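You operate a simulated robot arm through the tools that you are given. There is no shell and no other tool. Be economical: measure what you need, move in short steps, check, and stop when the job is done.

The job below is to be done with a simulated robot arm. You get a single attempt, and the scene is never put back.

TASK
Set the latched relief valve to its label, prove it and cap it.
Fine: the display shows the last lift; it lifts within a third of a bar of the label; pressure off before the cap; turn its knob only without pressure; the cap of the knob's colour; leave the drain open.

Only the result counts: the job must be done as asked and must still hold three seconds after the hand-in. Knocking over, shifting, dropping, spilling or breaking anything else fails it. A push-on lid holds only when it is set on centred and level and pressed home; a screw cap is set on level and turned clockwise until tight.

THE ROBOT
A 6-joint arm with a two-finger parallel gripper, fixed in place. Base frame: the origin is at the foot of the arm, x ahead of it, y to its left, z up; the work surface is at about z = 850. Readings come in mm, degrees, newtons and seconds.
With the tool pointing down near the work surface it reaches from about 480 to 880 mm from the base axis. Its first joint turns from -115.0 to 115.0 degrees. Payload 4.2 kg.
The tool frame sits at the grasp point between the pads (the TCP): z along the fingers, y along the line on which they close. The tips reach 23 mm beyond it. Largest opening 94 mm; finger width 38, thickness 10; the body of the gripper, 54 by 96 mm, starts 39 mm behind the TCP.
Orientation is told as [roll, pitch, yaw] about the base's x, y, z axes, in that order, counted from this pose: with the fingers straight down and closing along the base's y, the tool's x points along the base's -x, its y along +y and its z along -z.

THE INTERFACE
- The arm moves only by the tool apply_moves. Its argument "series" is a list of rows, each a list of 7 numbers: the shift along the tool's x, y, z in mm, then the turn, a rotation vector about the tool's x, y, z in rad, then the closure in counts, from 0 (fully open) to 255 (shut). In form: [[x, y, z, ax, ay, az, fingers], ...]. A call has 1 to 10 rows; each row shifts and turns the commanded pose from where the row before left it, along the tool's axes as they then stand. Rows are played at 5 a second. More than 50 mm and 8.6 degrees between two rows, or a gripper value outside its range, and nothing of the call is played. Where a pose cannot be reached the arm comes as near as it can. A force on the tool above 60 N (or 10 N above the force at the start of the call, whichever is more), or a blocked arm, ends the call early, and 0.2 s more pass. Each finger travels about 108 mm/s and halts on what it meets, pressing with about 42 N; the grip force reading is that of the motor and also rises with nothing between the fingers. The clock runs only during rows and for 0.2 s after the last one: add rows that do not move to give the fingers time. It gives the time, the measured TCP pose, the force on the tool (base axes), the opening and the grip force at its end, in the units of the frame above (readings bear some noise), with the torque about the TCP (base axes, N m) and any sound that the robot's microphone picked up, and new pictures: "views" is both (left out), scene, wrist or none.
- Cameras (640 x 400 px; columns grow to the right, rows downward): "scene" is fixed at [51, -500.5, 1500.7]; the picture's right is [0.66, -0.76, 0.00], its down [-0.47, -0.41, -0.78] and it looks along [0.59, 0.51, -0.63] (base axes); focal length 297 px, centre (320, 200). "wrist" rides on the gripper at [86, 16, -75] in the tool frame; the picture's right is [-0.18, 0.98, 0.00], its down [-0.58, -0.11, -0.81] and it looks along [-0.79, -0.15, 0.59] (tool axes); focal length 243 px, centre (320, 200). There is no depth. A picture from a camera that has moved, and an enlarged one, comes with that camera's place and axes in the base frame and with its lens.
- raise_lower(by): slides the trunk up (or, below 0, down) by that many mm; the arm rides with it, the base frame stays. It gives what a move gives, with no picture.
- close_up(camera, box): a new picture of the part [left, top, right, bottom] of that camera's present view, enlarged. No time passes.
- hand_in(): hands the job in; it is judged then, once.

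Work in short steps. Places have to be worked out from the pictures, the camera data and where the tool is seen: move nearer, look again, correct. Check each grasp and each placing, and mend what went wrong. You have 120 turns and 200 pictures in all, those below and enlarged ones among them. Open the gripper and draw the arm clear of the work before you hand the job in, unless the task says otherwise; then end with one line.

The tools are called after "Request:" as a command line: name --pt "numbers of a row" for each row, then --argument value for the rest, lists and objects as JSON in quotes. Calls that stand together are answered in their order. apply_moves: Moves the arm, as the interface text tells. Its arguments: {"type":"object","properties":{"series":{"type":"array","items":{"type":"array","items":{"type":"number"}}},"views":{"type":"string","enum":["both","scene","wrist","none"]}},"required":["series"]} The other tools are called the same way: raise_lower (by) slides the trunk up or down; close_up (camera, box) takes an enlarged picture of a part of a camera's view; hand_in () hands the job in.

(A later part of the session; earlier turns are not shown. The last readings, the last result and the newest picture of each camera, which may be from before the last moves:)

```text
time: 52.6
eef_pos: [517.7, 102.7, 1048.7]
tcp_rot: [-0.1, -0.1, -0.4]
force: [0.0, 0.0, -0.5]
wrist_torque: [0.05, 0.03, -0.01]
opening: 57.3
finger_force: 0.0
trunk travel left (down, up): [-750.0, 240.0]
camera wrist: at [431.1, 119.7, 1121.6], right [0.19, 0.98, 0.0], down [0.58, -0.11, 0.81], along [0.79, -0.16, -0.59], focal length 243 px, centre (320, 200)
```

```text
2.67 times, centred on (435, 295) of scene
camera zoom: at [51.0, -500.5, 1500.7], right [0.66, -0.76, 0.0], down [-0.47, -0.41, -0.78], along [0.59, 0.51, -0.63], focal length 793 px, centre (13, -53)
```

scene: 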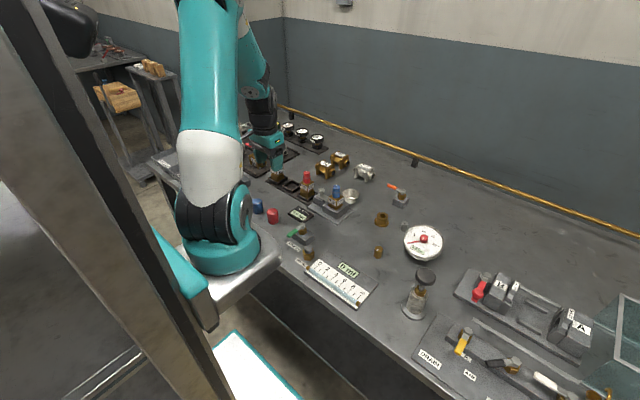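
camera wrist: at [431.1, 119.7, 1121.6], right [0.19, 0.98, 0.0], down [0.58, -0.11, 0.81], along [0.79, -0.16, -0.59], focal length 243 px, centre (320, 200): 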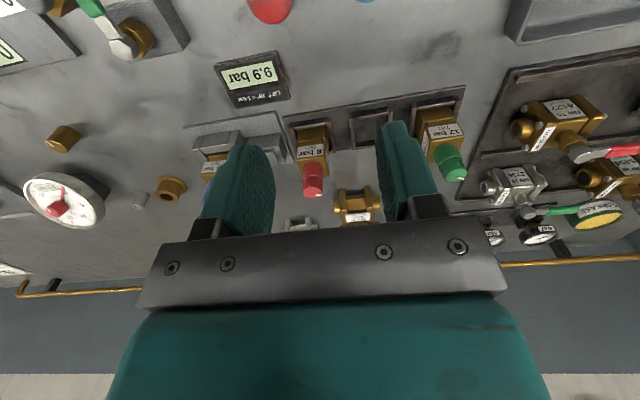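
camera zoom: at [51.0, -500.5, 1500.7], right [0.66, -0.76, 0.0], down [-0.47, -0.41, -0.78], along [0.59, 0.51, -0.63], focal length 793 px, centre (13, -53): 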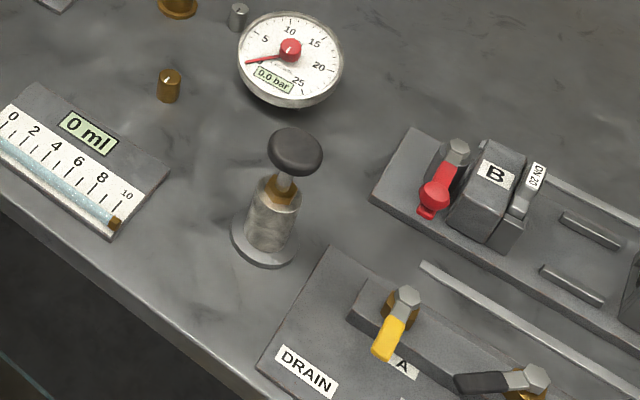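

Display 9.9, gauge 0.0, drain open. I move over the blue cap and down partway.

Request:
apply_moves --pt "10 20 0 0 0 -0.007 100" --pt "10 20 20 0 0 0 100" --pt "10 2 40 0 0 0 100" --pt "3 0 30 0 0 0 100" --views "both"

```text
time: 53.6
eef_pos: [483.2, 144.5, 953.0]
tcp_rot: [-0.1, 0.0, 0.0]
force: [-0.6, -1.0, -0.1]
wrist_torque: [0.0, -0.01, 0.0]
opening: 57.3
finger_force: 0.0
trunk travel left (down, up): [-750.0, 240.0]
camera wrist: at [397.6, 160.2, 1028.8], right [0.18, 0.98, 0.0], down [0.58, -0.11, 0.81], along [0.79, -0.15, -0.59], focal length 243 px, centre (320, 200)
```

scene: 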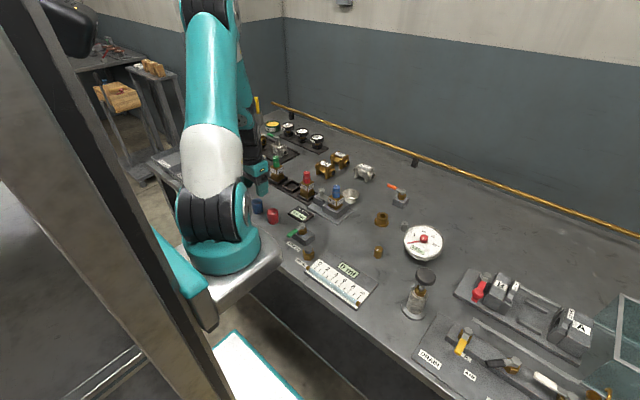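
wrist: 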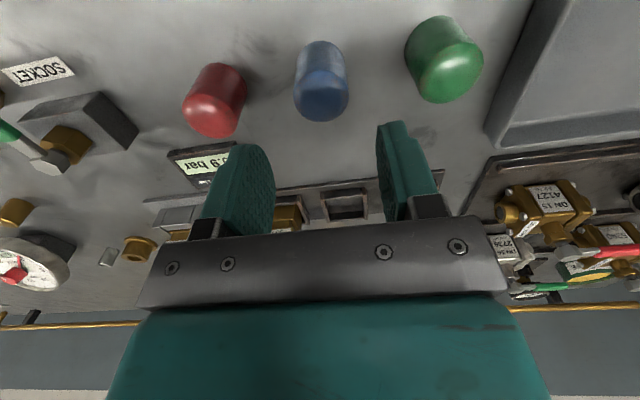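

Blue cap centre ≈(482,145), top z≈887, directly below. I descend so the tips overlap its top 18 mm and close.

Request:
apply_moves --pt "1 0 30 0 0 0 100" --pt "0 0 30 0 0 0 100" --pt "0 0 0 0 0 0 170" --pt "0 0 0 0 0 0 170" --pt "0 0 0 0 0 0 170" --views "both"

Request:
close_up --camera "wrist" --box '[220, 80, 420, 220]'

```text
time: 54.8
eef_pos: [484.9, 145.9, 896.1]
tcp_rot: [-0.1, 0.1, 0.0]
force: [-0.1, -0.3, 0.0]
wrist_torque: [-0.02, 0.0, -0.03]
opening: 35.2
finger_force: 42.2
trunk travel left (down, up): [-750.0, 240.0]
camera wrist: at [398.9, 162.5, 969.8], right [0.18, 0.98, 0.0], down [0.58, -0.11, 0.81], along [0.79, -0.15, -0.59], focal length 243 px, centre (320, 200)
```

scene: 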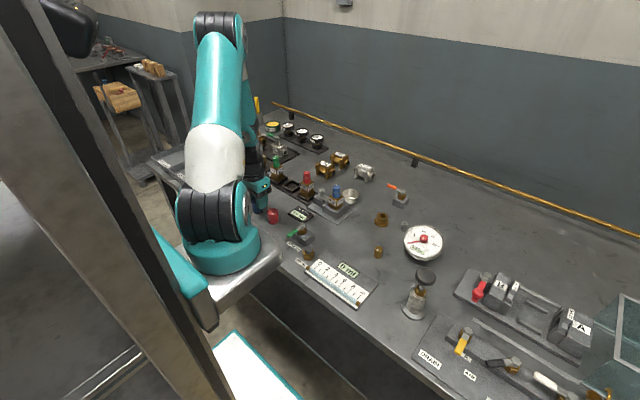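
wrist: 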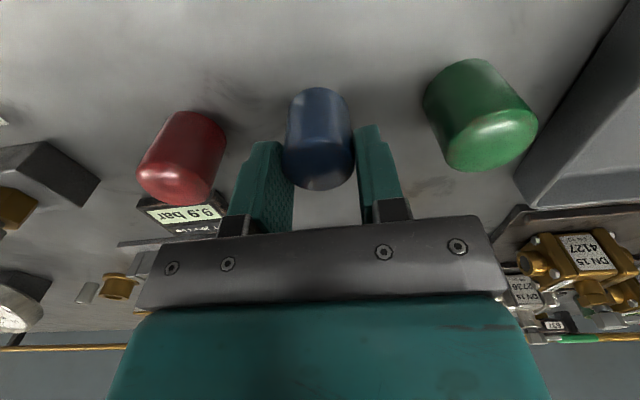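

```text
2.86 times, centred on (320, 150) of wrist
camera zoom: at [398.9, 162.5, 969.8], right [0.18, 0.98, 0.0], down [0.58, -0.11, 0.81], along [0.79, -0.15, -0.59], focal length 693 px, centre (320, 343)
```

zoom: 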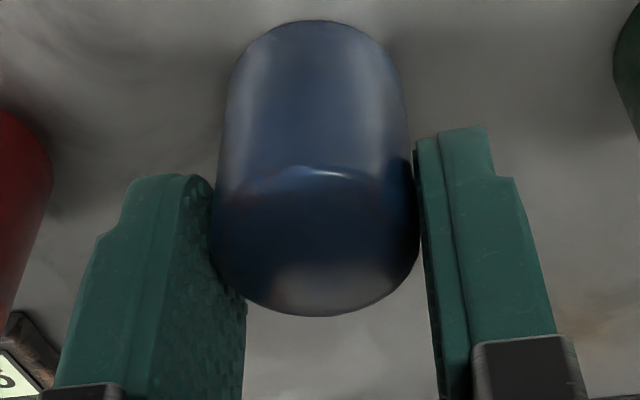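

Cap held (35.2 mm), its axis ≈4 mm behind the TCP in x, bottom 46 mm below the TCP. I lift it and carry it above the blue knob.

Request:
apply_moves --pt "0 0 -30 0 0 0 170" --pt "0 0 -45 0 0 0 170" --pt "0 0 -45 0 0 0 170" --pt "0 0 -40 0 0 0 170" --pt "-27 -34 0 0 0 0 170" --pt "-27 -34 0 0 0 0 170" --pt "-27 -34 0 0 0 0 170" --pt "-27 -34 0 0 0 0 170" --pt "-27 -34 0 0 0 0 170" --pt "-25 -32 0 0 0 0 170" --views "both"

Request:
close_up --camera "scene" --box '[300, 140, 370, 220]'

Request:
close_up --camera "wrist" --box '[220, 60, 420, 220]'

```text
time: 57.0
eef_pos: [645.6, -59.4, 1058.3]
tcp_rot: [-0.1, 0.1, 0.0]
force: [-0.7, 0.1, -0.8]
wrist_torque: [0.0, -0.04, 0.0]
opening: 34.8
finger_force: 42.1
trunk travel left (down, up): [-750.0, 240.0]
camera wrist: at [559.4, -42.5, 1131.7], right [0.18, 0.98, 0.0], down [0.58, -0.11, 0.81], along [0.79, -0.15, -0.59], focal length 243 px, centre (320, 200)
```

scene: 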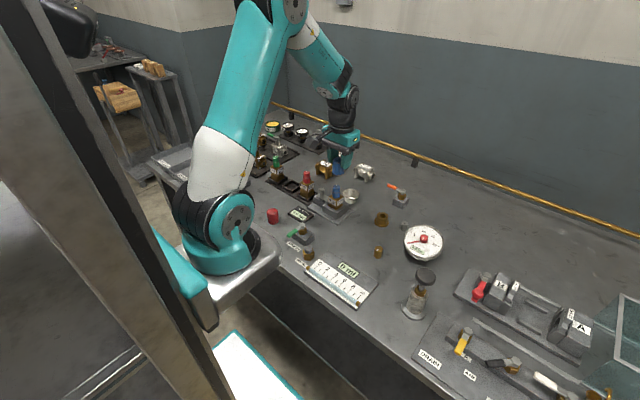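
wrist: 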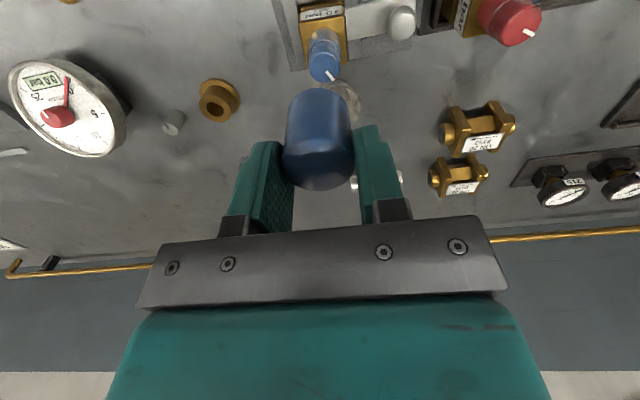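

```text
5.00 times, centred on (335, 180) of scene
camera zoom: at [51.0, -500.5, 1500.7], right [0.66, -0.76, 0.0], down [-0.47, -0.41, -0.78], along [0.59, 0.51, -0.63], focal length 1487 px, centre (245, 300)
```

zoom: 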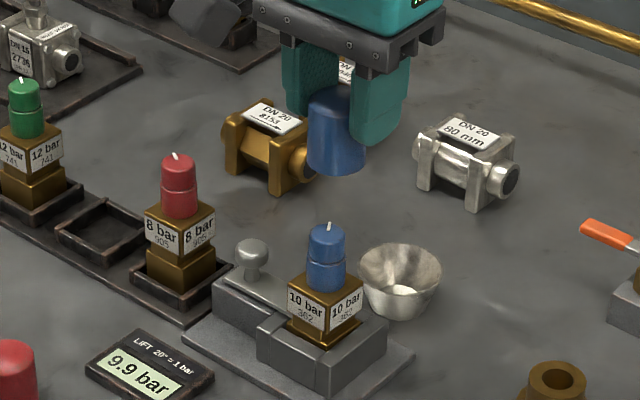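

```text
2.50 times, centred on (320, 140) of wrist
camera zoom: at [559.4, -42.5, 1131.7], right [0.18, 0.98, 0.0], down [0.58, -0.11, 0.81], along [0.79, -0.15, -0.59], focal length 606 px, centre (320, 350)
```

zoom: 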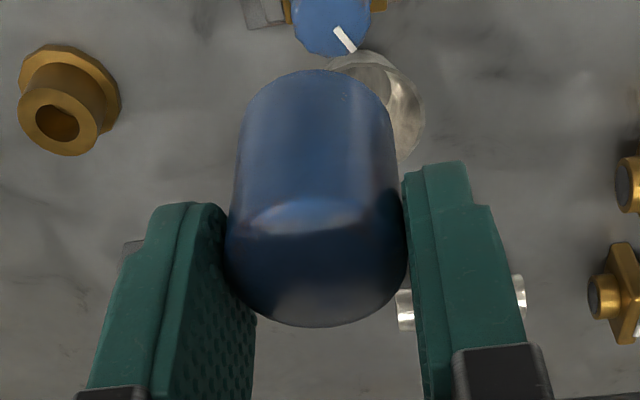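

Estimates: cap axis about (2,−2.3) mm off relative to the knob. I correct and lower until the rim is just above the knob.

Request:
apply_moves --pt "2 2.3 20 0 0 0 170" --pt "0 0 20 0 0 0 170" --pt "0 0 0 0 0 0 170" --views "wrist"

Request:
close_up --camera "scene" --box '[310, 155, 360, 215]'

Request:
close_up --camera "wrist" --box '[220, 60, 420, 220]'

```text
time: 57.8
eef_pos: [644.3, -55.8, 1016.4]
tcp_rot: [-0.2, 0.2, 0.0]
force: [-0.1, 0.0, -0.4]
wrist_torque: [0.0, 0.0, 0.0]
opening: 34.8
finger_force: 41.6
trunk travel left (down, up): [-750.0, 240.0]
camera wrist: at [557.7, -39.4, 1090.9], right [0.18, 0.98, 0.0], down [0.58, -0.11, 0.81], along [0.79, -0.15, -0.59], focal length 243 px, centre (320, 200)
```

wrist: 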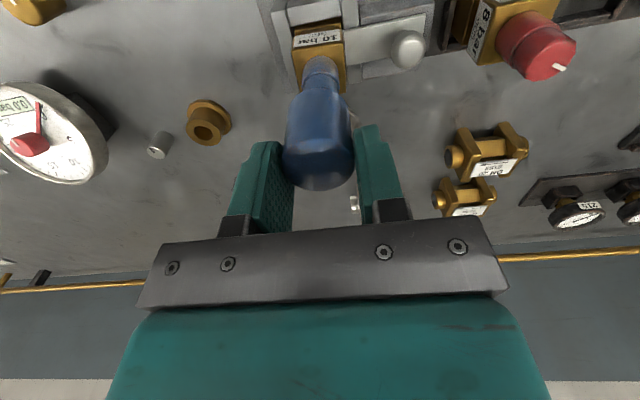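

```text
6.67 times, centred on (335, 185) of scene
camera zoom: at [51.0, -500.5, 1500.7], right [0.66, -0.76, 0.0], down [-0.47, -0.41, -0.78], along [0.59, 0.51, -0.63], focal length 1982 px, centre (220, 300)
```

zoom: 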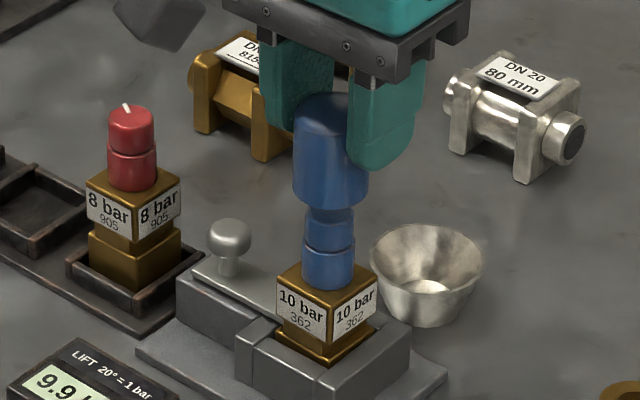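

```text
2.50 times, centred on (320, 140) of wrist
camera zoom: at [557.7, -39.4, 1090.9], right [0.18, 0.98, 0.0], down [0.58, -0.11, 0.81], along [0.79, -0.15, -0.59], focal length 606 px, centre (320, 350)
```

zoom: 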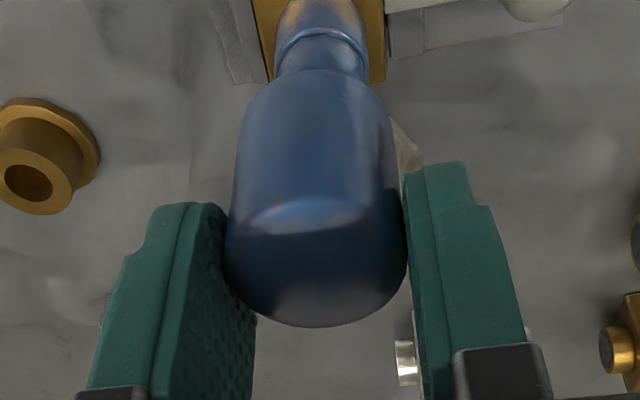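

Alignment is within ~1.5 mm; small correction, then lower gently over the knob.

Request:
apply_moves --pt "-1.3 1 6 0 0 0 170" --pt "0 0 6 0 0 0 170" --pt "0 0 6 0 0 0 170" --pt "0 0 6 0 0 0 170" --views "wrist"

Request:
close_up --camera "scene" --box '[310, 155, 360, 215]'

```text
time: 58.8
eef_pos: [644.7, -55.1, 993.1]
tcp_rot: [-0.1, 0.0, 0.0]
force: [0.0, 0.5, -0.8]
wrist_torque: [-0.04, 0.01, 0.02]
opening: 35.2
finger_force: 41.7
trunk travel left (down, up): [-750.0, 240.0]
camera wrist: at [558.8, -38.2, 1067.0], right [0.18, 0.98, 0.0], down [0.58, -0.11, 0.81], along [0.79, -0.15, -0.59], focal length 243 px, centre (320, 200)
```

wrist: 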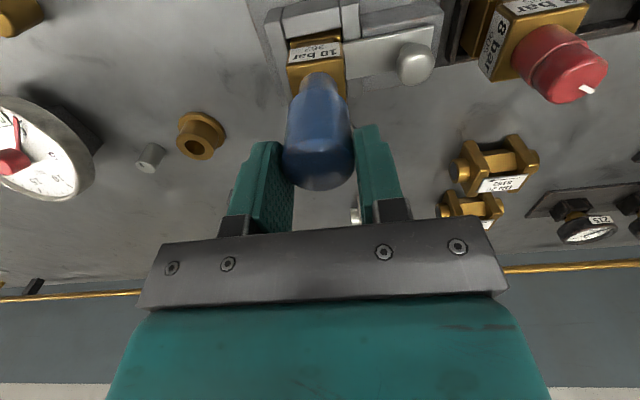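

```text
6.67 times, centred on (335, 185) of scene
camera zoom: at [51.0, -500.5, 1500.7], right [0.66, -0.76, 0.0], down [-0.47, -0.41, -0.78], along [0.59, 0.51, -0.63], focal length 1982 px, centre (220, 300)
```

zoom: 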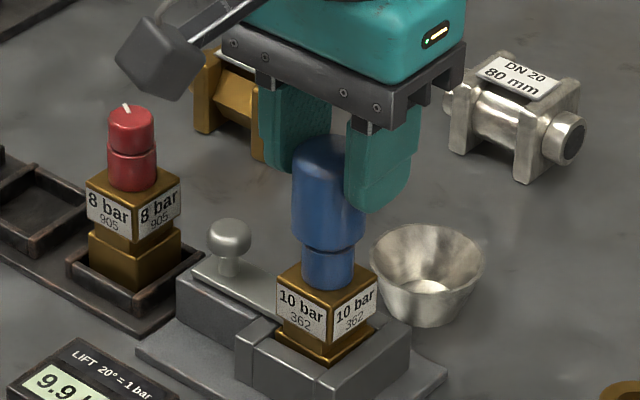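

It passes over the knob freely. I continue down slowly until it meets resistance.

Request:
apply_moves --pt "0 0 5 0 0 0 170" --pt "0 0 5 0 0 0 170" --pt "0 0 4 0 0 0 170" --pt "0 0 4 0 0 0 170" --views "none"

Request:
close_up --camera "scene" --box '[310, 155, 360, 215]'

```text
time: 59.8
eef_pos: [643.3, -54.0, 975.1]
tcp_rot: [0.0, 0.1, 0.1]
force: [-0.6, 0.3, -0.9]
wrist_torque: [-0.01, 0.02, 0.02]
opening: 35.2
finger_force: 42.2
trunk travel left (down, up): [-750.0, 240.0]
```

```text
6.67 times, centred on (335, 185) of scene
camera zoom: at [51.0, -500.5, 1500.7], right [0.66, -0.76, 0.0], down [-0.47, -0.41, -0.78], along [0.59, 0.51, -0.63], focal length 1982 px, centre (220, 300)
```

zoom: 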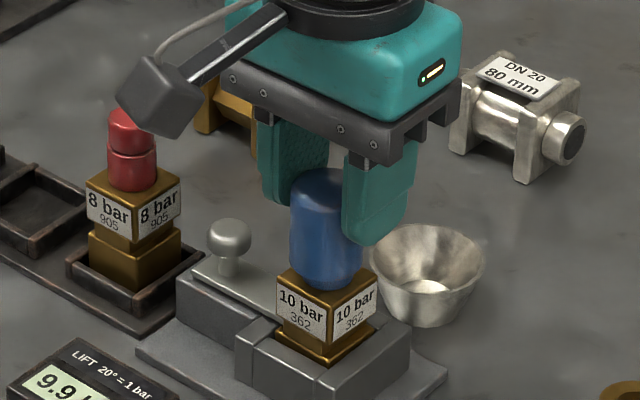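

Nearly down. I press on in 2 mm steps.

Request:
apply_moves --pt "0 0 2 0 0 0 170" --pt "0 0 2 0 0 0 170" --pt "0 0 2 0 0 0 170" --pt "0 0 2 0 0 0 170" --views "none"

Request:
close_up --camera "scene" --box '[310, 155, 360, 215]'

```text
time: 60.8
eef_pos: [644.1, -53.9, 967.2]
tcp_rot: [0.0, 0.0, 0.0]
force: [-0.9, -0.2, 0.1]
wrist_torque: [0.0, 0.0, -0.01]
opening: 35.4
finger_force: 42.1
trunk travel left (down, up): [-750.0, 240.0]
```

```text
6.67 times, centred on (335, 185) of scene
camera zoom: at [51.0, -500.5, 1500.7], right [0.66, -0.76, 0.0], down [-0.47, -0.41, -0.78], along [0.59, 0.51, -0.63], focal length 1982 px, centre (220, 300)
```

zoom: 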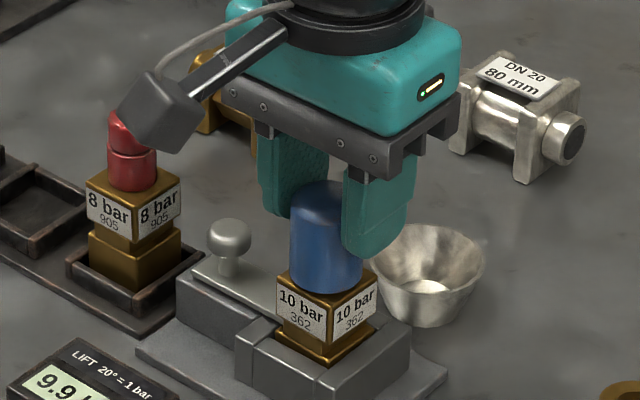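

Still free; continue.

Request:
apply_moves --pt "0 0 2 0 0 0 170" --pt "0 0 2 0 0 0 170" --pt "0 0 2 0 0 0 170" --views "none"

Request:
close_up --camera "scene" --box '[310, 155, 360, 215]'

```text
time: 61.6
eef_pos: [644.2, -54.6, 963.7]
tcp_rot: [-0.1, -0.1, 0.0]
force: [-4.1, 0.6, 29.4]
wrist_torque: [0.22, 0.62, 0.03]
opening: 34.9
finger_force: 42.1
trunk travel left (down, up): [-750.0, 240.0]
```

```text
6.67 times, centred on (335, 185) of scene
camera zoom: at [51.0, -500.5, 1500.7], right [0.66, -0.76, 0.0], down [-0.47, -0.41, -0.78], along [0.59, 0.51, -0.63], focal length 1982 px, centre (220, 300)
```

zoom: 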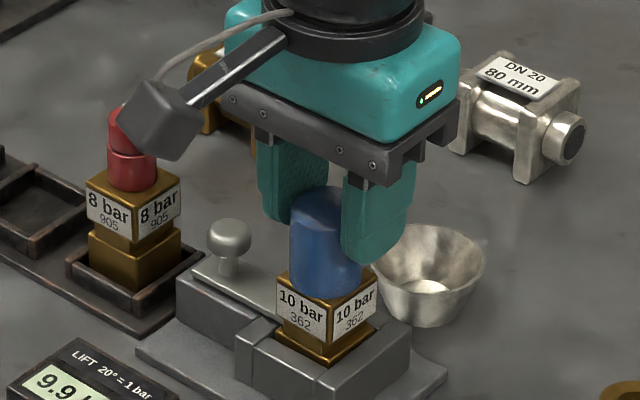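

Seated with 29 N. I press another bit to push it home.

Request:
apply_moves --pt "0 0 1 0 0 0 170" --pt "0 0 1 0 0 0 170" --pt "0 0 0 0 0 0 170" --views "none"

```text
time: 62.4
eef_pos: [644.9, -55.4, 960.8]
tcp_rot: [-0.1, -0.2, -0.2]
force: [4.3, -2.7, 28.5]
wrist_torque: [-0.27, -0.26, 0.12]
opening: 35.1
finger_force: 41.9
trunk travel left (down, up): [-750.0, 240.0]
```

It advanced ~2–3 mm: either home or the grip slipped. I release, rise, and inspect.

Request:
apply_moves --pt "0 0 0 0 0 0 110" --pt "0 0 0 0 0 0 110" --pt "0 0 -25 0 0 0 110" --pt "0 0 -25 0 0 0 110" --views "wrist"

Request:
close_up --camera "scene" --box '[310, 165, 360, 215]'

Request:
close_up --camera "wrist" --box '[250, 40, 410, 160]'

```text
time: 63.4
eef_pos: [643.8, -53.8, 1009.3]
tcp_rot: [-0.1, 0.1, 0.0]
force: [-0.3, 0.7, 0.1]
wrist_torque: [0.01, 0.0, -0.02]
opening: 53.8
finger_force: 0.0
trunk travel left (down, up): [-750.0, 240.0]
camera wrist: at [557.5, -37.2, 1083.8], right [0.18, 0.98, 0.0], down [0.58, -0.11, 0.81], along [0.79, -0.15, -0.59], focal length 243 px, centre (320, 200)
```

wrist: 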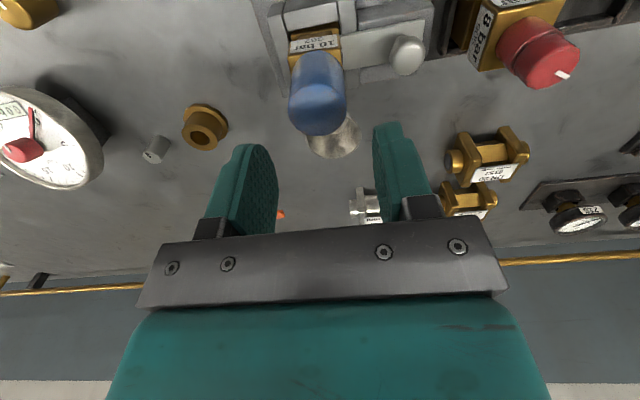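

```text
8.00 times, centred on (335, 190) of scene
camera zoom: at [51.0, -500.5, 1500.7], right [0.66, -0.76, 0.0], down [-0.47, -0.41, -0.78], along [0.59, 0.51, -0.63], focal length 2379 px, centre (200, 280)
```

zoom: 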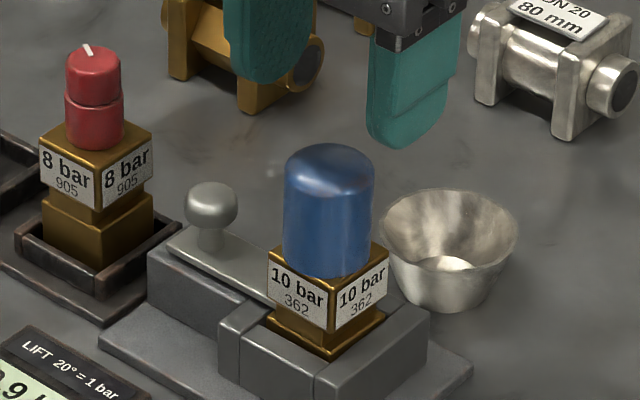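

```text
3.33 times, centred on (330, 100) of wrist
camera zoom: at [557.5, -37.2, 1083.8], right [0.18, 0.98, 0.0], down [0.58, -0.11, 0.81], along [0.79, -0.15, -0.59], focal length 809 px, centre (287, 533)
```

zoom: 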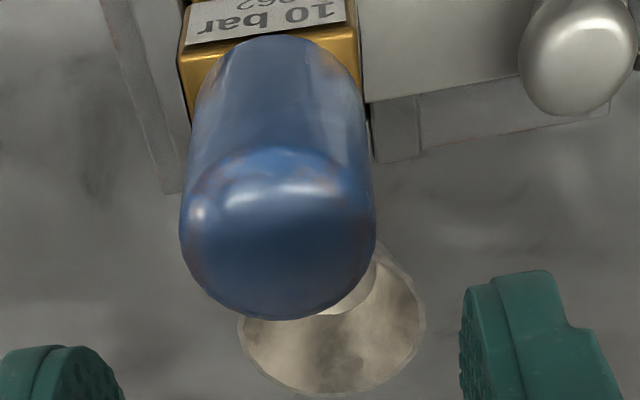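

Cap sits level on the valve body. To make sure it's home I close the fingers and press on its top centre.

Request:
apply_moves --pt "3 -1 0 0 0 0 255" --pt "0 0 0 0 0 0 255" --pt "0 0 10 0 0 0 255" --pt "0 0 10 0 0 0 255" --pt "0 0 4 0 0 0 255" --pt "0 0 3 0 0 0 255" --pt "0 0 2 0 0 0 255" --pt "0 0 2 0 0 0 255" --pt "0 0 2 0 0 0 255" --views "none"

Request:
close_up --camera "scene" --box '[310, 165, 360, 215]'

```text
time: 65.1
eef_pos: [642.0, -54.6, 985.5]
tcp_rot: [0.0, -0.6, 0.1]
force: [-5.9, 4.0, 35.7]
wrist_torque: [0.11, 0.56, 0.01]
opening: 0.0
finger_force: 42.5
trunk travel left (down, up): [-750.0, 240.0]
stopped in row 8: the force on the tool passed its limit at 65 N (the readings are from after the stop); the commanded pose is now the measured one
```

```text
8.00 times, centred on (335, 190) of scene
camera zoom: at [51.0, -500.5, 1500.7], right [0.66, -0.76, 0.0], down [-0.47, -0.41, -0.78], along [0.59, 0.51, -0.63], focal length 2379 px, centre (200, 280)
```

zoom: 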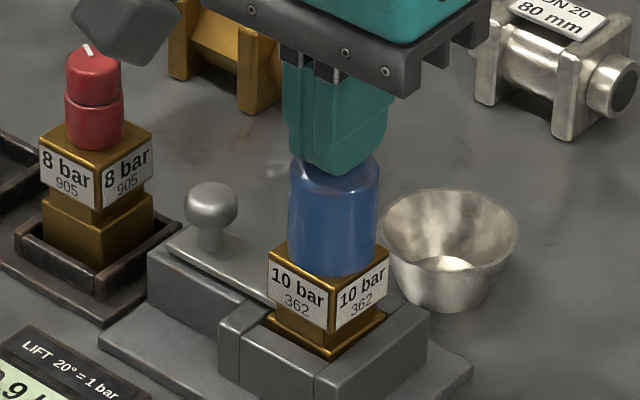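

It took 65 N. I lift off and inspect.

Request:
apply_moves --pt "0 0 -20 0 0 0 255" --pt "0 0 -25 0 0.01 0 255" --pt "0 0 0 0 0 0 110" --pt "0 0 0 0 0 0 110" --views "wrist"

Request:
close_up --camera "scene" --box '[310, 165, 360, 215]'

Request:
close_up --camera "wrist" --box '[250, 40, 410, 160]'

```text
time: 66.1
eef_pos: [643.0, -58.5, 1028.8]
tcp_rot: [-0.2, 0.4, -0.1]
force: [-0.3, -0.3, 0.7]
wrist_torque: [0.01, 0.0, 0.0]
opening: 53.4
finger_force: 0.2
trunk travel left (down, up): [-750.0, 240.0]
camera wrist: at [556.2, -41.2, 1102.7], right [0.18, 0.98, 0.0], down [0.59, -0.11, 0.8], along [0.79, -0.15, -0.6], focal length 243 px, centre (320, 200)
```

wrist: 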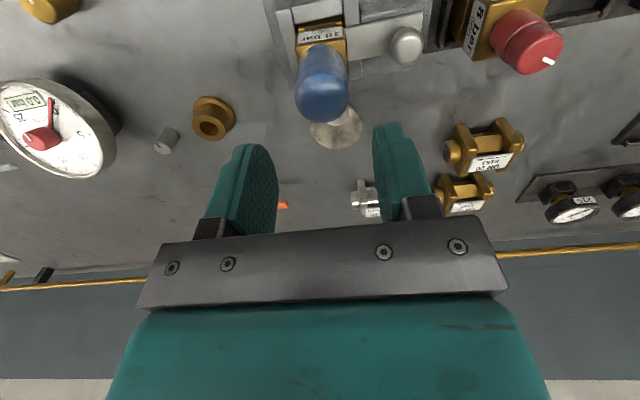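

```text
8.00 times, centred on (335, 190) of scene
camera zoom: at [51.0, -500.5, 1500.7], right [0.66, -0.76, 0.0], down [-0.47, -0.41, -0.78], along [0.59, 0.51, -0.63], focal length 2379 px, centre (200, 280)
```

zoom: 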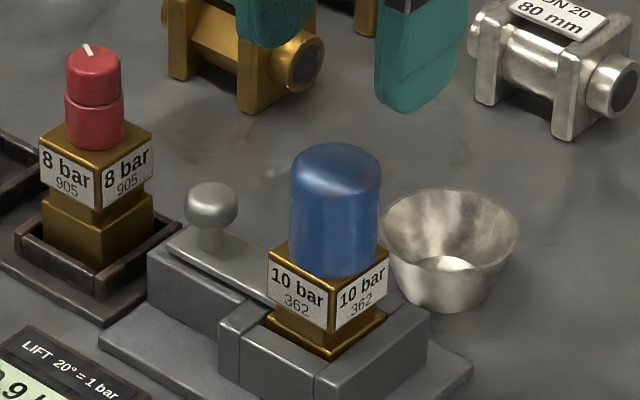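

```text
3.33 times, centred on (330, 100) of wrist
camera zoom: at [556.2, -41.2, 1102.7], right [0.18, 0.98, 0.0], down [0.59, -0.11, 0.8], along [0.79, -0.15, -0.6], focal length 809 px, centre (287, 533)
```

zoom: 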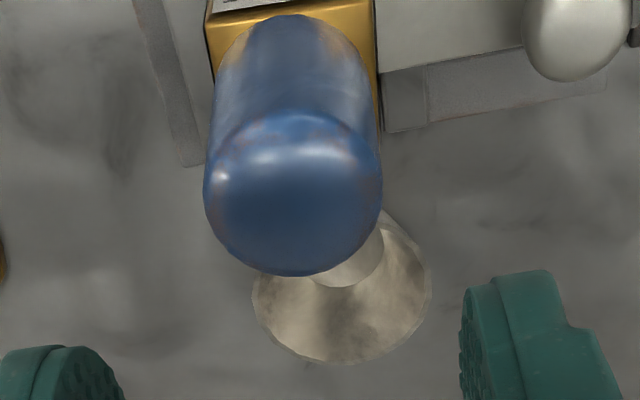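

The cap slid ~2–3 mm toward +x under the press, so it isn't locked yet. I regrip it, draw it ~2.5 mm back to centre, and look before pressing.

Request:
apply_moves --pt "0 2 20 0 -0.007 0 110" --pt "0 0 25 0 0 0 110" --pt "0 0 18 0 0 0 110" --pt "0 0 0 0 0 0 180" --pt "0 0 0 0 0 0 180" --pt "0 0 0 0 0 0 180" --views "wrist"

Request:
close_up --camera "scene" --box '[310, 165, 360, 215]'

Request:
close_up --camera "wrist" --box '[240, 60, 400, 180]'

```text
time: 67.5
eef_pos: [641.8, -55.7, 966.5]
tcp_rot: [-0.1, -0.1, 0.0]
force: [-0.3, -0.8, 1.2]
wrist_torque: [-0.03, -0.02, 0.0]
opening: 34.7
finger_force: 42.0
trunk travel left (down, up): [-750.0, 240.0]
camera wrist: at [555.8, -38.6, 1040.0], right [0.18, 0.98, 0.0], down [0.58, -0.11, 0.81], along [0.79, -0.15, -0.59], focal length 243 px, centre (320, 200)
```

wrist: 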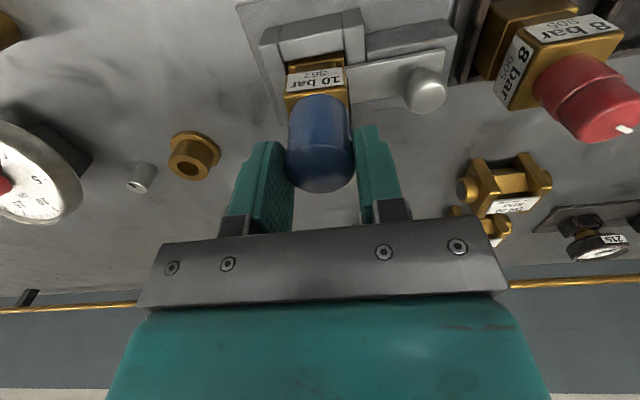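

```text
8.00 times, centred on (335, 190) of scene
camera zoom: at [51.0, -500.5, 1500.7], right [0.66, -0.76, 0.0], down [-0.47, -0.41, -0.78], along [0.59, 0.51, -0.63], focal length 2379 px, centre (200, 280)
```

zoom: 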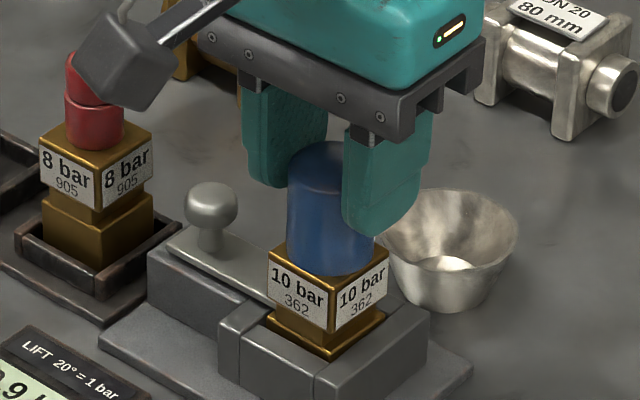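

```text
3.33 times, centred on (320, 120) of wrist
camera zoom: at [555.8, -38.6, 1040.0], right [0.18, 0.98, 0.0], down [0.58, -0.11, 0.81], along [0.79, -0.15, -0.59], focal length 809 px, centre (320, 467)
```

zoom: 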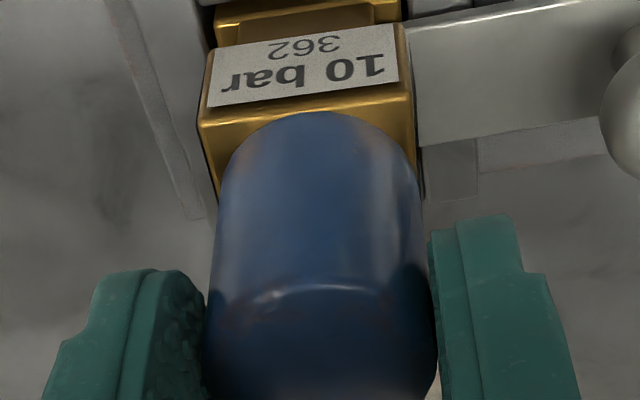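

Gripping brought it nearly to centre (≈0.7 mm off in +x). I nudge that and press down with the grip.

Request:
apply_moves --pt "0.8 0 0 0 0 0 180" --pt "0 0 1.5 0 0 0 180" --pt "0 0 1.5 0 0 0 180" --pt "0 0 1 0 0 0 180" --pt "0 0 0 0 0 0 180" --views "none"

Request:
close_up --camera "scene" --box '[310, 165, 360, 215]'

```text
time: 68.7
eef_pos: [644.2, -56.3, 965.5]
tcp_rot: [0.1, -0.7, 0.0]
force: [-7.8, 2.5, 32.0]
wrist_torque: [0.04, 0.79, -0.01]
opening: 34.7
finger_force: 41.7
trunk travel left (down, up): [-750.0, 240.0]
stopped in row 5: the force on the tool passed its limit at 61 N (the readings are from after the stop); the commanded pose is now the measured one
```

```text
8.00 times, centred on (335, 190) of scene
camera zoom: at [51.0, -500.5, 1500.7], right [0.66, -0.76, 0.0], down [-0.47, -0.41, -0.78], along [0.59, 0.51, -0.63], focal length 2379 px, centre (200, 280)
```

zoom: 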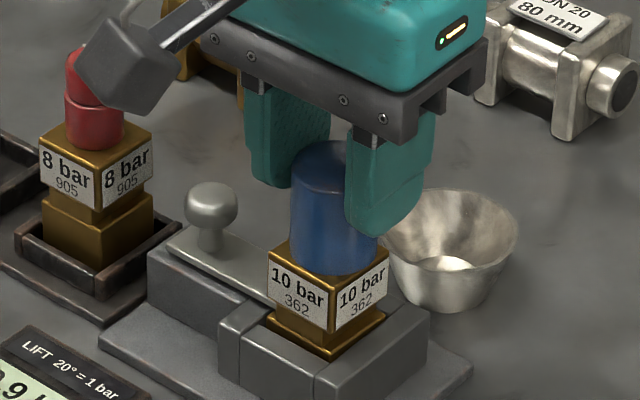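

Under load the arm drifts to +x and carries the cap, so it's not locked yet. I release, rise a little, and measure the offset carefully.

Request:
apply_moves --pt "0 0 -3 0 0.012 0 180" --pt "0 0 0 0 0 0 110" --pt "0 0 0 0 0 0 110" --pt "0 0 -25 0 0 0 110" --pt "0 0 -25 0 0 0 110" --pt "0 0 0 0 0 0 110" --views "none"

Request:
close_up --camera "scene" --box '[324, 178, 348, 208]'

Request:
close_up --camera "wrist" --box '[260, 10, 400, 140]'

```text
time: 70.1
eef_pos: [643.6, -57.7, 1017.2]
tcp_rot: [-0.1, 0.2, 0.0]
force: [0.5, 0.3, 1.2]
wrist_torque: [0.03, 0.0, 0.01]
opening: 53.5
finger_force: 0.1
trunk travel left (down, up): [-750.0, 240.0]
```

```text
13.33 times, centred on (336, 193) of scene
camera zoom: at [51.0, -500.5, 1500.7], right [0.66, -0.76, 0.0], down [-0.47, -0.41, -0.78], along [0.59, 0.51, -0.63], focal length 3964 px, centre (107, 293)
```

zoom: 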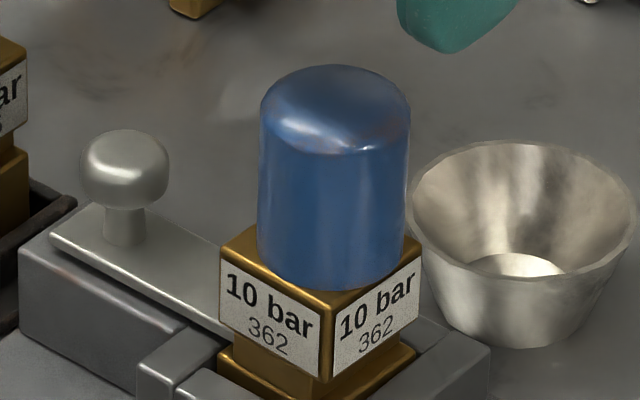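

```text
3.08 times, centred on (330, 75) of wrist
camera zoom: at [557.8, -40.5, 1091.7], right [0.18, 0.98, 0.0], down [0.59, -0.11, 0.8], along [0.79, -0.15, -0.6], focal length 746 px, centre (289, 585)
```

zoom: 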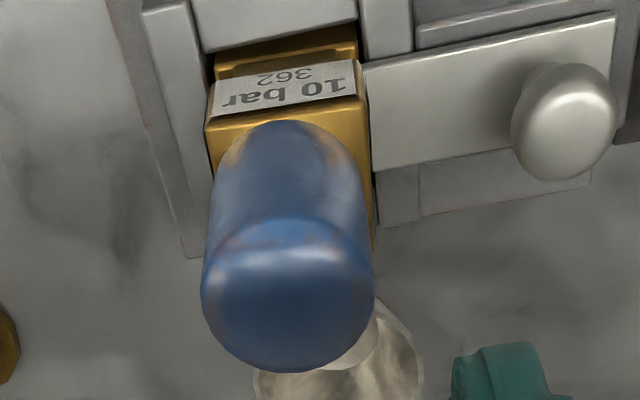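

Best estimate: cap is ~1.9 mm toward +x and ~0.4 mm toward −y of the knob axis. I regrip, shift it back, and press with compensation for the arm's give (x and pitch).

Request:
apply_moves --pt "0 1.5 25 0 -0.003 0 110" --pt "0 0 25 0 0 0 110" --pt "0 0 0 0 0 0 180" --pt "0 0 0 0 0 0 180" --pt "0 0 0 0 0 0 180" --pt "1.9 0 0 0 0 0 180" --views "none"

Request:
close_up --camera "scene" --box '[324, 178, 348, 208]'

```text
time: 71.5
eef_pos: [641.1, -56.0, 967.0]
tcp_rot: [0.0, 0.0, -0.1]
force: [0.9, -1.9, 4.7]
wrist_torque: [-0.08, 0.0, -0.01]
opening: 34.9
finger_force: 41.7
trunk travel left (down, up): [-750.0, 240.0]
```

```text
13.33 times, centred on (336, 193) of scene
camera zoom: at [51.0, -500.5, 1500.7], right [0.66, -0.76, 0.0], down [-0.47, -0.41, -0.78], along [0.59, 0.51, -0.63], focal length 3964 px, centre (107, 293)
```

zoom: 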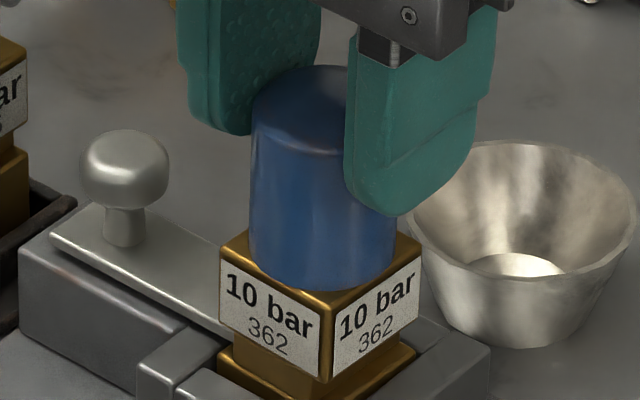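

Cap base centre is now at 322.5 px, matching the knob axis (323). Press with drift compensation.

Request:
apply_moves --pt "0.4 0 1 0 0.002 0 180" --pt "0.4 0 1 0 0.003 0 180" --pt "0.4 0 1 0 0.003 0 180" --pt "0.3 0 0.7 0 0.002 0 180" --views "none"

Request:
close_up --camera "scene" --box '[324, 178, 348, 208]'

```text
time: 72.5
eef_pos: [641.1, -54.5, 965.7]
tcp_rot: [0.0, 0.1, 0.0]
force: [8.4, -7.1, 46.5]
wrist_torque: [-0.44, -0.27, 0.03]
opening: 34.9
finger_force: 41.8
trunk travel left (down, up): [-750.0, 240.0]
```

```text
13.33 times, centred on (336, 193) of scene
camera zoom: at [51.0, -500.5, 1500.7], right [0.66, -0.76, 0.0], down [-0.47, -0.41, -0.78], along [0.59, 0.51, -0.63], focal length 3964 px, centre (107, 293)
```

zoom: 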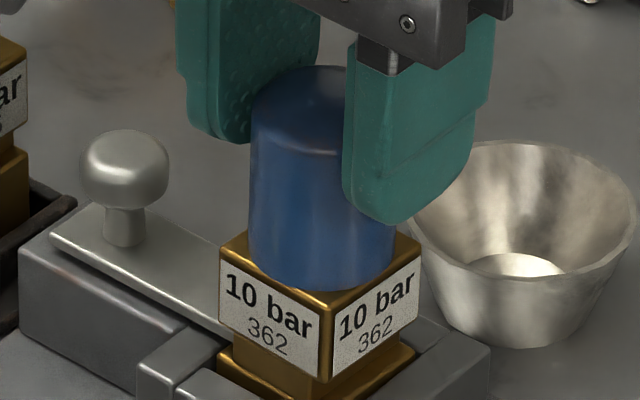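

Level, centred, 46 N. One more push of ~1 mm, then test if it's held by trying a small sideways nudge and a slight lift.

Request:
apply_moves --pt "0.2 0 0.9 0 0.001 0 180" --pt "0 0 0 0 0 0 180" --views "none"

Request:
apply_moves --pt "-1.7 0 -4.6 0 -0.011 0 180" --pt "0 0 -3 0 0 0 180" --views "none"

Request:
close_up --camera "scene" --box '[324, 178, 348, 208]'

```text
time: 73.1
eef_pos: [640.7, -54.5, 965.2]
tcp_rot: [0.0, 0.2, 0.0]
force: [7.8, -8.7, 54.5]
wrist_torque: [-0.59, -0.22, -0.01]
opening: 34.7
finger_force: 41.9
trunk travel left (down, up): [-750.0, 240.0]
```

```text
time: 73.7
eef_pos: [639.4, -54.4, 967.3]
tcp_rot: [0.0, 0.4, 0.1]
force: [-0.6, -0.2, 0.0]
wrist_torque: [0.0, -0.03, 0.02]
opening: 34.8
finger_force: 41.8
trunk travel left (down, up): [-750.0, 240.0]
```

```text
13.33 times, centred on (336, 193) of scene
camera zoom: at [51.0, -500.5, 1500.7], right [0.66, -0.76, 0.0], down [-0.47, -0.41, -0.78], along [0.59, 0.51, -0.63], focal length 3964 px, centre (107, 293)
```

zoom: 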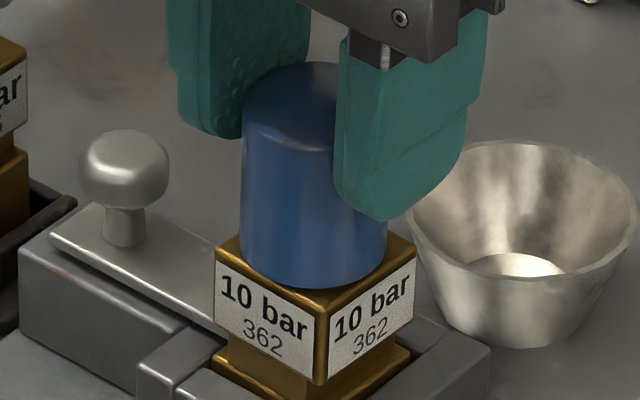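

The valve body moved along with the cap this time (socket play). I try a 2 mm lift to feel retention.

Request:
apply_moves --pt "0 0 -1 0 0 0 180" --pt "0 0 -1 0 0 0 180" --views "none"

Request:
close_up --camera "scene" --box '[324, 178, 348, 208]'

```text
time: 74.3
eef_pos: [641.9, -54.4, 971.6]
tcp_rot: [-0.1, 0.1, 0.0]
force: [-0.3, 0.0, -0.4]
wrist_torque: [0.01, 0.0, 0.01]
opening: 34.8
finger_force: 42.6
trunk travel left (down, up): [-750.0, 240.0]
```

```text
13.33 times, centred on (336, 193) of scene
camera zoom: at [51.0, -500.5, 1500.7], right [0.66, -0.76, 0.0], down [-0.47, -0.41, -0.78], along [0.59, 0.51, -0.63], focal length 3964 px, centre (107, 293)
```

zoom: 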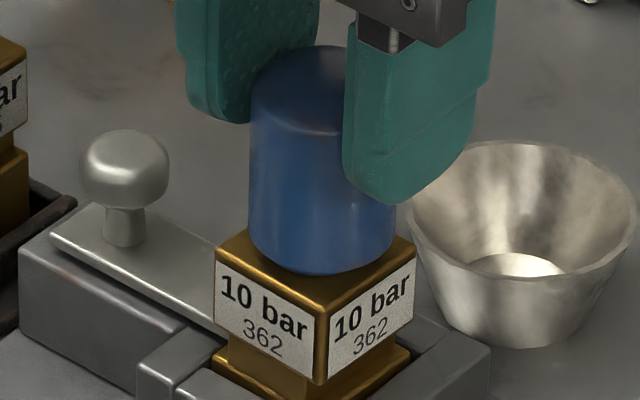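

It lifts freely, so a press alone doesn't hold it; it may be a screw cap. I lower it again, centred, with light pressure, and turn clockwise while watching the torque.

Request:
apply_moves --pt "1.3 0 3 0 0 0 180" --pt "0 0 2 0 0 0 180" --pt "0 0 1.5 0 0 0 180" --views "none"

Request:
apply_moves --pt "0 0 0 0 0 0.14 180" --pt "0 0 0 0 0 0.14 180" --pt "0 0 0 0 0 0.14 180" --pt "0 0 0 0 0 0.14 180" --pt "0 0 0 0 0 0.14 180" --views "none"

Request:
close_up --camera "scene" --box '[324, 178, 348, 208]'

```text
time: 75.1
eef_pos: [639.7, -55.1, 966.4]
tcp_rot: [0.0, 0.0, 0.0]
force: [-1.5, -0.3, 11.7]
wrist_torque: [-0.04, 0.22, 0.03]
opening: 34.9
finger_force: 41.6
trunk travel left (down, up): [-750.0, 240.0]
```

```text
time: 76.3
eef_pos: [639.8, -54.9, 966.2]
tcp_rot: [-0.1, -0.1, -40.4]
force: [-1.9, -9.0, 30.0]
wrist_torque: [-0.26, 0.49, 0.2]
opening: 34.8
finger_force: 42.5
trunk travel left (down, up): [-750.0, 240.0]
```

```text
13.33 times, centred on (336, 193) of scene
camera zoom: at [51.0, -500.5, 1500.7], right [0.66, -0.76, 0.0], down [-0.47, -0.41, -0.78], along [0.59, 0.51, -0.63], focal length 3964 px, centre (107, 293)
```

zoom: 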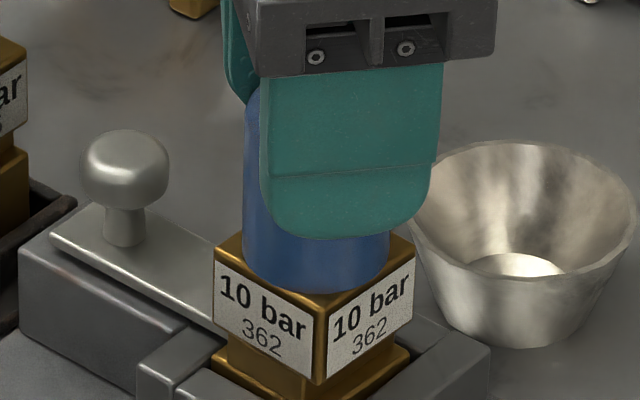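

No thread bite, only friction. I must be sure the knob wasn't dragged along, so I lift the cap off and check the white mark and the cap's underside fit.

Request:
apply_moves --pt "0 0 -20 0 0 0 180" --pt "0 0 -25 0 0 0 180" --pt "0 0 -35 0 0 -0.14 180" --pt "0 0 0 0 0 -0.14 180" --pt "0 0 0 0 0 -0.14 180" --pt "0 0 0 0 0 -0.14 180" --pt "0 0 0 0 0 -0.14 180" --views "wrist"

Request:
close_up --camera "scene" --box '[324, 178, 348, 208]'

Request:
close_up --camera "scene" --box '[310, 165, 360, 215]'

```text
time: 77.9
eef_pos: [640.6, -55.0, 1044.9]
tcp_rot: [0.1, 0.1, 0.0]
force: [-0.1, 0.3, -0.8]
wrist_torque: [0.0, -0.02, -0.01]
opening: 34.8
finger_force: 41.9
trunk travel left (down, up): [-750.0, 240.0]
camera wrist: at [554.5, -39.6, 1119.3], right [0.18, 0.98, 0.0], down [0.58, -0.11, 0.81], along [0.79, -0.15, -0.59], focal length 243 px, centre (320, 200)
```

wrist: 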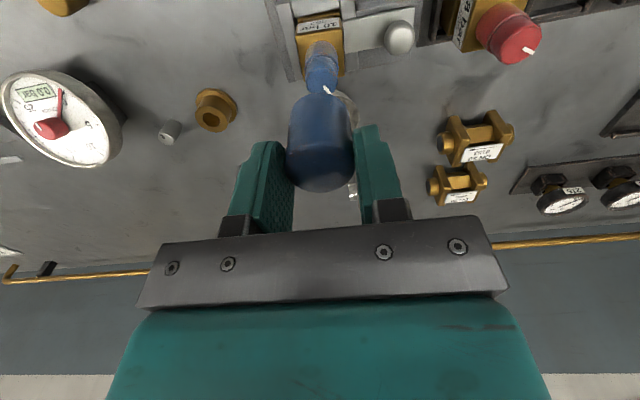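

```text
13.33 times, centred on (336, 193) of scene
camera zoom: at [51.0, -500.5, 1500.7], right [0.66, -0.76, 0.0], down [-0.47, -0.41, -0.78], along [0.59, 0.51, -0.63], focal length 3964 px, centre (107, 293)
```

zoom: 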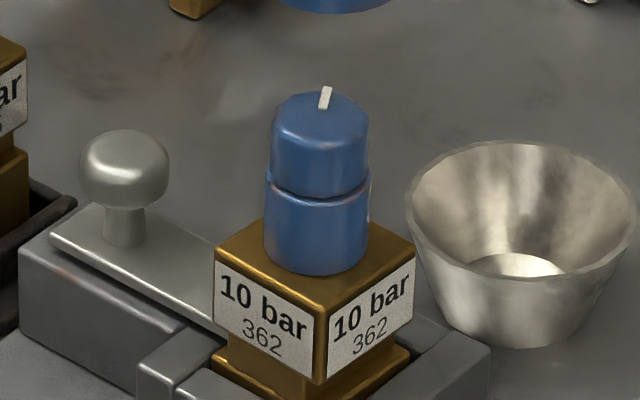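

```text
8.00 times, centred on (335, 190) of scene
camera zoom: at [51.0, -500.5, 1500.7], right [0.66, -0.76, 0.0], down [-0.47, -0.41, -0.78], along [0.59, 0.51, -0.63], focal length 2379 px, centre (200, 280)
```

zoom: 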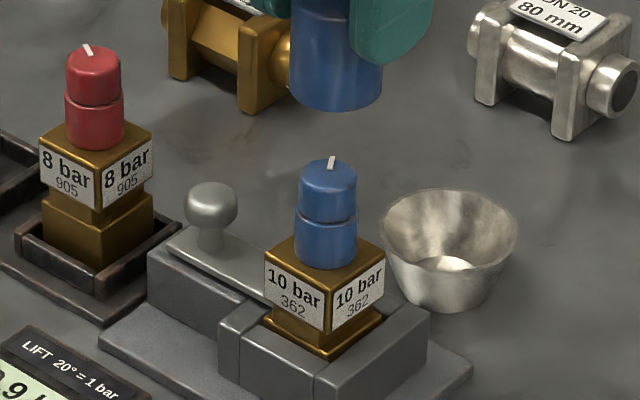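

The mark may have shifted slightly. I zoom the wrist view to compare with the earlier pre-cap view (direction was about 45° down-right).

Request:
close_up --camera "wrist" --box '[280, 30, 370, 110]'

Request:
close_up --camera "scene" --box '[330, 180, 342, 195]'

```text
5.00 times, centred on (325, 70) of wrist
camera zoom: at [554.5, -39.6, 1119.3], right [0.18, 0.98, 0.0], down [0.58, -0.11, 0.81], along [0.79, -0.15, -0.59], focal length 1213 px, centre (295, 850)
```

zoom: 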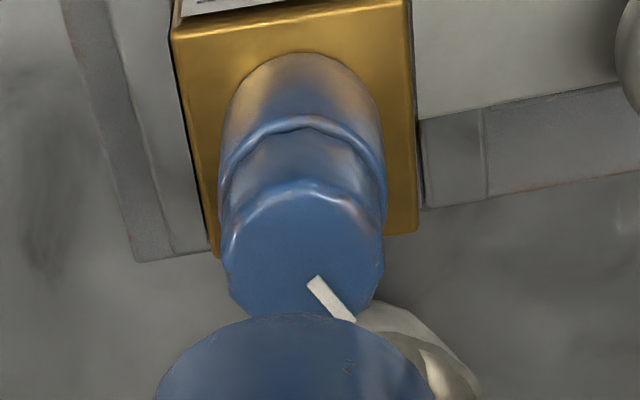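

```text
16.00 times, centred on (336, 188) of scene
camera zoom: at [51.0, -500.5, 1500.7], right [0.66, -0.76, 0.0], down [-0.47, -0.41, -0.78], along [0.59, 0.51, -0.63], focal length 4757 px, centre (64, 400)
```

zoom: 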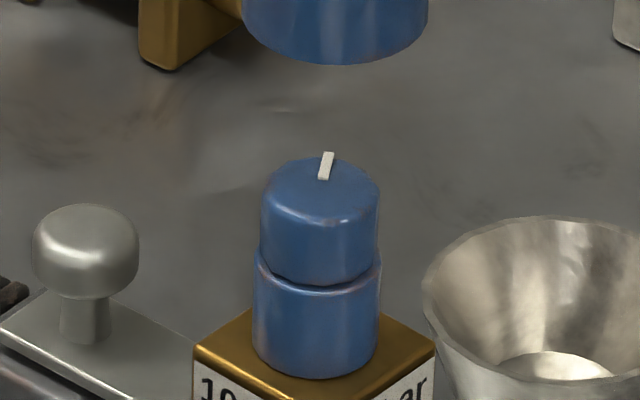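

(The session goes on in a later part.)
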